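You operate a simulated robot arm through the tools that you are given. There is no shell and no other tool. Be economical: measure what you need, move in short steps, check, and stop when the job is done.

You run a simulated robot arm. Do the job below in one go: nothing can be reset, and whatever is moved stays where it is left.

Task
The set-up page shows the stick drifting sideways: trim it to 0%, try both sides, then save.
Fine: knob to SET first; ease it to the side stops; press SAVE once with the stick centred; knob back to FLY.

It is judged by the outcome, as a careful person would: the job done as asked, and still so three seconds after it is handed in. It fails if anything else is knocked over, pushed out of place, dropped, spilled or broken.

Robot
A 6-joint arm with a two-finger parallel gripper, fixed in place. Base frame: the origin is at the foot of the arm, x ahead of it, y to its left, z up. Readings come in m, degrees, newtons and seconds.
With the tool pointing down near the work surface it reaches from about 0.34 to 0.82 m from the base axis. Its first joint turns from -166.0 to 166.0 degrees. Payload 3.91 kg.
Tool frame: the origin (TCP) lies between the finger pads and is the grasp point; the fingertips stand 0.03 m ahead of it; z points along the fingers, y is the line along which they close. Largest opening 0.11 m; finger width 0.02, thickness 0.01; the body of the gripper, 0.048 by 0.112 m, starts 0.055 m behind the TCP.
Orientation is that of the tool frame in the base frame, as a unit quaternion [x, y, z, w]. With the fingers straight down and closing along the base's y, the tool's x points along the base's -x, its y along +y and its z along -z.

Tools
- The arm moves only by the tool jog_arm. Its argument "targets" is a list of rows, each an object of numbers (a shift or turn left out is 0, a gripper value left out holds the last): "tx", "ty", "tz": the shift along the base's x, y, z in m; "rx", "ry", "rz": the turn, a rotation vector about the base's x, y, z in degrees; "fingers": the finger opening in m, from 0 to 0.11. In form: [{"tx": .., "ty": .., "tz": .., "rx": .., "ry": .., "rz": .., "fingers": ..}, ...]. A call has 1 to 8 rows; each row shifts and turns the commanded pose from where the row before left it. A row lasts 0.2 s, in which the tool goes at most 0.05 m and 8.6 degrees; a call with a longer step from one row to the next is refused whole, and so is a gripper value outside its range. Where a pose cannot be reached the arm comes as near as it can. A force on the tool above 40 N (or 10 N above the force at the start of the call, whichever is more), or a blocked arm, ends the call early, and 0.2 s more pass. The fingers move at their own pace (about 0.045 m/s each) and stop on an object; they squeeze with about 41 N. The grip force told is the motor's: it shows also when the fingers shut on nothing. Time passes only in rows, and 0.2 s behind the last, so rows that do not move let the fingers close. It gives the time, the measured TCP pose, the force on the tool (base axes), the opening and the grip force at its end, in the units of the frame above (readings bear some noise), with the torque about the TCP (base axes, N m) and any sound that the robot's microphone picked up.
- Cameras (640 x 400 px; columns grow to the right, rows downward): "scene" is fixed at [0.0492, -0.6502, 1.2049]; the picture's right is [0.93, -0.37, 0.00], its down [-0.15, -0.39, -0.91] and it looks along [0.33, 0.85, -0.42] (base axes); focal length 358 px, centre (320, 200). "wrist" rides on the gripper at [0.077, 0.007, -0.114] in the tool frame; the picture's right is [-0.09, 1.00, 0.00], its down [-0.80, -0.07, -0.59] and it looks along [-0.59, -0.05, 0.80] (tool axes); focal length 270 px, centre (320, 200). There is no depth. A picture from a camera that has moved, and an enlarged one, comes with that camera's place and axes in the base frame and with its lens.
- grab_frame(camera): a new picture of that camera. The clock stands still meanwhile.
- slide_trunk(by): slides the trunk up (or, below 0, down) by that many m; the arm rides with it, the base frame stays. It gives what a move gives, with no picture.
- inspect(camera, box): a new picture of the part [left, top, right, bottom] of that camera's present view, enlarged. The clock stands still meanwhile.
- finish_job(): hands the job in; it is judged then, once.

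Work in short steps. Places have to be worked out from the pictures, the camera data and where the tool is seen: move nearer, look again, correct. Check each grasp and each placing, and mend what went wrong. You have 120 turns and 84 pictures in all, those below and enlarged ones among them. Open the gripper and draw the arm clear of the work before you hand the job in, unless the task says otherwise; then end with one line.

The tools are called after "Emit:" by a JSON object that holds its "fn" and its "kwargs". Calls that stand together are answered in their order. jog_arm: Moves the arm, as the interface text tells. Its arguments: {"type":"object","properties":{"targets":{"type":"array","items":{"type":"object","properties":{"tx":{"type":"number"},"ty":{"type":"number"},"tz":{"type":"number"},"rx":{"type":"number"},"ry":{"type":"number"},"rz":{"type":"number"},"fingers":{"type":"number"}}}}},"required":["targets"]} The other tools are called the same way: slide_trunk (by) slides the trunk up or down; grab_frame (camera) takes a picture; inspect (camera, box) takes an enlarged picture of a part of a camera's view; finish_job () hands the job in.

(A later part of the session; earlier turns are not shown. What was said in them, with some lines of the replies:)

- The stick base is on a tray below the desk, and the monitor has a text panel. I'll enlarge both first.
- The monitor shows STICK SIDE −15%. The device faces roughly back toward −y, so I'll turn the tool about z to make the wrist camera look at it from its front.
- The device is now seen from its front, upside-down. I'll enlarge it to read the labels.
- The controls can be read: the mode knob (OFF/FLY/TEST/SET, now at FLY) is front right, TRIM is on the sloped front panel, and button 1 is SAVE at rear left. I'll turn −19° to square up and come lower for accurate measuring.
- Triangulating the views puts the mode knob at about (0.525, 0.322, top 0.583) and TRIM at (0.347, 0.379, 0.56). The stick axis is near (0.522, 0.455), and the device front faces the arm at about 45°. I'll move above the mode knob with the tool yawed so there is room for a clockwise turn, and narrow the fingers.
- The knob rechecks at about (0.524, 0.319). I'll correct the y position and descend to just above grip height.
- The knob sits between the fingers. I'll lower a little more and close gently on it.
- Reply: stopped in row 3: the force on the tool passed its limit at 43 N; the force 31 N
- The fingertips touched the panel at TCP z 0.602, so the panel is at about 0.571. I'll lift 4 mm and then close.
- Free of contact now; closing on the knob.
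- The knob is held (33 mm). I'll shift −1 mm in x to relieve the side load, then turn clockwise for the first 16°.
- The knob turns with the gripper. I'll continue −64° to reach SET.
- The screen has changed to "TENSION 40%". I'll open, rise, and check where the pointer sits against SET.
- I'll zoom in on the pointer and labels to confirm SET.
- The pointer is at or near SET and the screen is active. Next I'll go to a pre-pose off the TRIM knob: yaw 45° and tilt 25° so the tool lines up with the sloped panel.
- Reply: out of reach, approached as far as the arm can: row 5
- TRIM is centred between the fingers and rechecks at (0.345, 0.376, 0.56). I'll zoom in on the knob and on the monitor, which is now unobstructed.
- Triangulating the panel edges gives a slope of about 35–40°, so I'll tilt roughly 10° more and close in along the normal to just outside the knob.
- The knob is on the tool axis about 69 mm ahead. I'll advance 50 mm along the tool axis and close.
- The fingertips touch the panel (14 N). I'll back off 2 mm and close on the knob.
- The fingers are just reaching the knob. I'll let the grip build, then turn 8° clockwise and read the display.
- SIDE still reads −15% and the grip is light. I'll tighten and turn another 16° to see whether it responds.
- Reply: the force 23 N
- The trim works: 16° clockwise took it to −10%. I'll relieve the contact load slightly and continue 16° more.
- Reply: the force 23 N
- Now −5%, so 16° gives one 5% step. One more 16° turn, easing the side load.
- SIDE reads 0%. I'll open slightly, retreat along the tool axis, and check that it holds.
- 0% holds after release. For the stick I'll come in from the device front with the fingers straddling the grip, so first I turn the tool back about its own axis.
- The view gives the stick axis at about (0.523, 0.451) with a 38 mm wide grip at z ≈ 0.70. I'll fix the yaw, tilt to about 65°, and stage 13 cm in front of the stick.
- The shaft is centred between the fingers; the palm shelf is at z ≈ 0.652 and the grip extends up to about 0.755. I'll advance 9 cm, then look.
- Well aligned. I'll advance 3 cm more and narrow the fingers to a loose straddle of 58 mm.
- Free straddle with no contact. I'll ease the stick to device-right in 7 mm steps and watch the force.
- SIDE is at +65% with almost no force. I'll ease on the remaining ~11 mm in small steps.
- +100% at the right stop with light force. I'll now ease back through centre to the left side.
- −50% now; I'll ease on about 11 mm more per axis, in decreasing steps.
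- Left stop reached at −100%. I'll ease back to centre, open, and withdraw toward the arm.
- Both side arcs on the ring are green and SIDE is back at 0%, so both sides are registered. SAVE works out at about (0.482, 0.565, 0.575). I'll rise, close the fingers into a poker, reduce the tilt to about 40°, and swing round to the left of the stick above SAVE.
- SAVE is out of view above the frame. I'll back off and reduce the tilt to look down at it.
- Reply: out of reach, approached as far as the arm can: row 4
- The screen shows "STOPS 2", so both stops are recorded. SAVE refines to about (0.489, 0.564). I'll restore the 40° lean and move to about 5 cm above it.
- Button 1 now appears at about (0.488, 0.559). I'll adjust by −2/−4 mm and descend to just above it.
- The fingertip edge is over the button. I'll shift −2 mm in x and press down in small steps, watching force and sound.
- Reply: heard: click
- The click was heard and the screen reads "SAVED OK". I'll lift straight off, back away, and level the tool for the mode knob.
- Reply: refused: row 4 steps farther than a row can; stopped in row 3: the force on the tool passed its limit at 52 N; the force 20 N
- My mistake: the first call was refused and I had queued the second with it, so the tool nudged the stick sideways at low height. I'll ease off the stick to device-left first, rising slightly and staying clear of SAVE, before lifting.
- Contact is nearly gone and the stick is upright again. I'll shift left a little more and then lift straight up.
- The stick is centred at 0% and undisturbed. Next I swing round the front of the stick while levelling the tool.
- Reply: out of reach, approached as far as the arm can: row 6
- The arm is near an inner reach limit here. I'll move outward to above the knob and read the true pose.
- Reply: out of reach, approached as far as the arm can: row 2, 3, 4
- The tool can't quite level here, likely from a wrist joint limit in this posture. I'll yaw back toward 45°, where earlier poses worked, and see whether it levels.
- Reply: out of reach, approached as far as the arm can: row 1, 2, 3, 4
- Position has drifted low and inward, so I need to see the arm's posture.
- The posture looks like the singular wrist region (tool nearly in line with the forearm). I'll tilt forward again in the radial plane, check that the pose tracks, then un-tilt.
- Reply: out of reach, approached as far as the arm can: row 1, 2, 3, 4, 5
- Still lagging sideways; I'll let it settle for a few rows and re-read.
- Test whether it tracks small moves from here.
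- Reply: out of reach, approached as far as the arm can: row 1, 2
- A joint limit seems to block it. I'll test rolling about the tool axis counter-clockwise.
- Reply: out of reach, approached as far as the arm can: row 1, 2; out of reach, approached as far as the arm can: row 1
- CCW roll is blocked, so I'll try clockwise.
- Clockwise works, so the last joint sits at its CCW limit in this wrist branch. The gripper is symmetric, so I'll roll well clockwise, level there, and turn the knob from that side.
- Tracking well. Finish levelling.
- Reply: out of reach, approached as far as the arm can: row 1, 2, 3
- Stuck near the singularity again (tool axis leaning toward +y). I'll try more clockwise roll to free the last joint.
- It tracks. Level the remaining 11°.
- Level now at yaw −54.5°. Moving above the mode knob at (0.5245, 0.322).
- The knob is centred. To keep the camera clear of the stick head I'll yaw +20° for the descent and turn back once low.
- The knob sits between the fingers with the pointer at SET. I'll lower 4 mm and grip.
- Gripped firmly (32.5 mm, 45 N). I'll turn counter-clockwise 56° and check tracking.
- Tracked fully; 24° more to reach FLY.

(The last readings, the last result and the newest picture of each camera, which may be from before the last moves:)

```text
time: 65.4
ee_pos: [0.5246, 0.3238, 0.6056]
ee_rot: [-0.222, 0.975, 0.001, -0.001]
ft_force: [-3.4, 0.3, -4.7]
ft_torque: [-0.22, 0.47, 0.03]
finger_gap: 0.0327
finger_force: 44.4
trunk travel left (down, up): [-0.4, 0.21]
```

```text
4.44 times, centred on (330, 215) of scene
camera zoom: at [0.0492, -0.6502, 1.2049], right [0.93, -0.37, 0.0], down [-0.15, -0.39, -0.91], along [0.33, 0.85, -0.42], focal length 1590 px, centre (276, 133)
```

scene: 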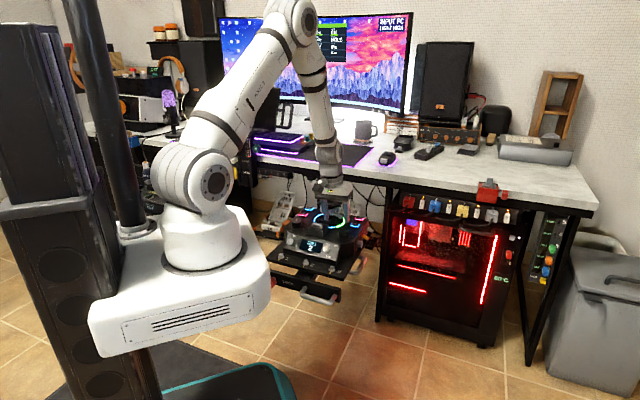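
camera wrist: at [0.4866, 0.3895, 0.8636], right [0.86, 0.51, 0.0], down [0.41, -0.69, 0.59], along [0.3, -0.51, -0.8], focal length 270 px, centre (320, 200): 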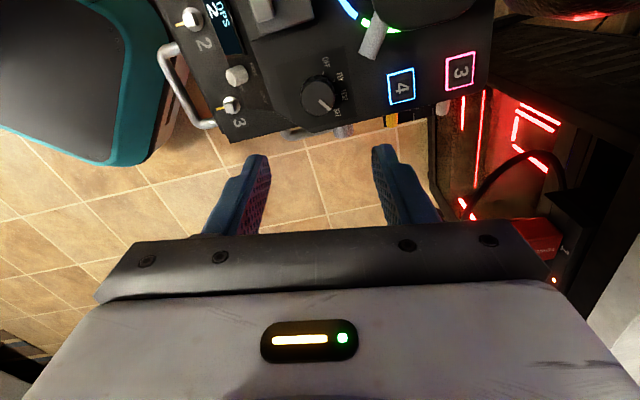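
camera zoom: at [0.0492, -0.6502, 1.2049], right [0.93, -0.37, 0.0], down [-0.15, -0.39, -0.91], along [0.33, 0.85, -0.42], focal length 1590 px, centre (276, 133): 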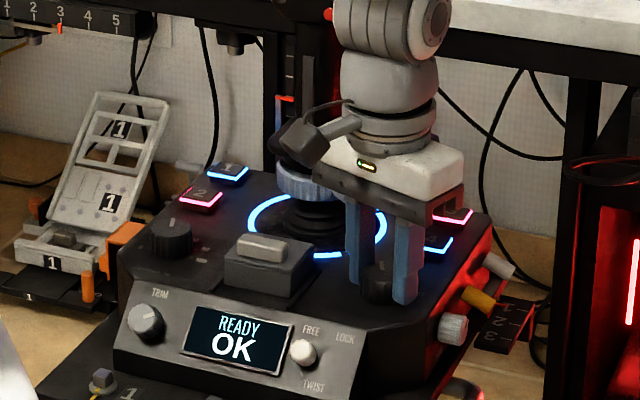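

The screen reads "READY OK" and the pointer is back at its original FLY angle. I'll open, rise straight up and draw clear.

Emit:
{"fn": "jog_arm", "kwargs": {"targets": [{"fingers": 0.06}, {}, {"tz": 0.02}, {"tz": 0.04}, {"tz": 0.045}, {"tz": 0.045, "tx": -0.01}, {"tz": 0.045, "tx": -0.015}]}}

Emit:
{"fn": "inspect", "kwargs": {"camera": "wrist", "box": [240, 20, 560, 220]}}

Emit:
{"fn": "grab_frame", "kwargs": {"camera": "scene"}}

Emit:
{"fn": "inspect", "kwargs": {"camera": "scene", "box": [250, 10, 420, 116]}}

```text
time: 67.0
ee_pos: [0.4987, 0.3229, 0.8023]
ee_rot: [-0.22, 0.975, 0.0, -0.001]
ft_force: [-0.6, -0.5, 0.2]
ft_torque: [-0.04, 0.02, 0.03]
finger_gap: 0.0599
finger_force: 0.1
trunk travel left (down, up): [-0.4, 0.21]
```

```text
2.00 times, centred on (400, 120) of wrist
camera zoom: at [0.4272, 0.2954, 0.9166], right [-0.35, 0.94, 0.0], down [0.75, 0.28, 0.59], along [0.56, 0.21, -0.8], focal length 541 px, centre (160, 360)
```

zoom: 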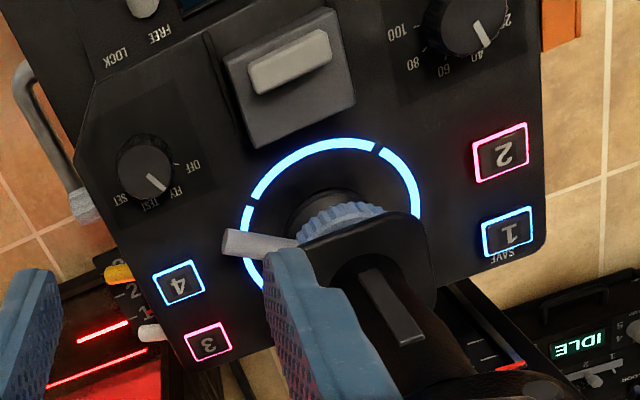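

```text
7 pictures are left
```

scene: 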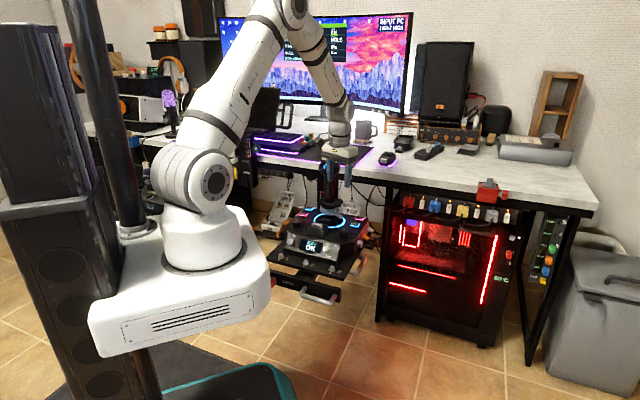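

```text
3.76 times, centred on (335, 63) of scene
camera zoom: at [0.0492, -0.6502, 1.2049], right [0.93, -0.37, 0.0], down [-0.15, -0.39, -0.91], along [0.33, 0.85, -0.42], focal length 1347 px, centre (264, 716)
```

zoom: 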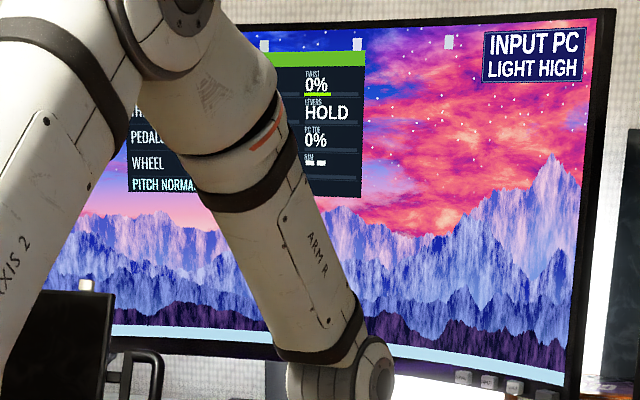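

The knob is at FLY, TENSION is unchanged at 40, and the device shows OK. I'll draw up and back with the gripper open and check the monitor once more.

Emit:
{"fn": "jog_arm", "kwargs": {"targets": [{"tz": 0.045, "tx": -0.01, "fingers": 0.1}, {"tz": 0.045, "tx": -0.01}, {"tx": -0.02, "ty": -0.045}, {"tx": -0.01, "ty": -0.045}, {"ty": -0.045}, {"ty": -0.045}, {}]}}

Emit:
{"fn": "inspect", "kwargs": {"camera": "scene", "box": [220, 5, 420, 130]}}

Emit:
{"fn": "inspect", "kwargs": {"camera": "scene", "box": [240, 140, 400, 310]}}

```text
time: 68.6
ee_pos: [0.449, 0.1433, 0.8908]
ee_rot: [-0.22, 0.975, 0.002, 0.0]
ft_force: [0.1, -0.6, 0.2]
ft_torque: [0.01, -0.01, -0.01]
finger_gap: 0.1
finger_force: 0.0
trunk travel left (down, up): [-0.4, 0.21]
```

```text
3.20 times, centred on (320, 68) of scene
camera zoom: at [0.0492, -0.6502, 1.2049], right [0.93, -0.37, 0.0], down [-0.15, -0.39, -0.91], along [0.33, 0.85, -0.42], focal length 1145 px, centre (320, 624)
```

zoom: 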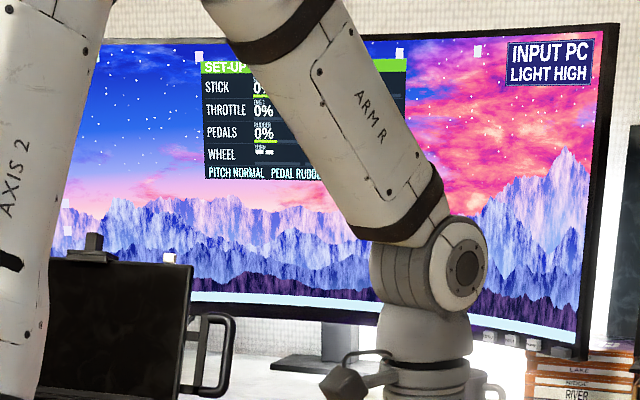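

```text
2.35 times, centred on (320, 225) of scene
camera zoom: at [0.0492, -0.6502, 1.2049], right [0.93, -0.37, 0.0], down [-0.15, -0.39, -0.91], along [0.33, 0.85, -0.42], focal length 842 px, centre (320, 141)
```

zoom: 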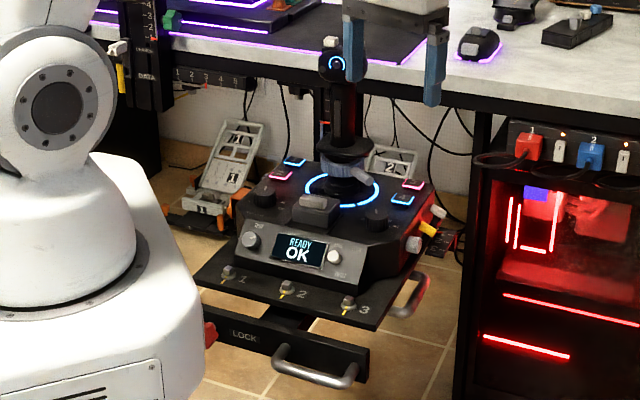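

SIDE reads 0%, the device shows "READY OK", the knob is at FLY, the stick is upright, and the arm is clear with the gripper open. I'm handing the job in.

Emit:
{"fn": "finish_job", "kwargs": {}}

```text
The job is handed in.
```

The stick is trimmed to 0%, both side stops were tried (+100% and −100%), SAVE was pressed once with the stick centred ("SAVED OK"), and the knob is back at FLY ("READY OK"). One slip: after saving, I bumped the stick to its right stop, stopping at 52 N; it sprang back to 0%, I saw no damage, and I did not save again.
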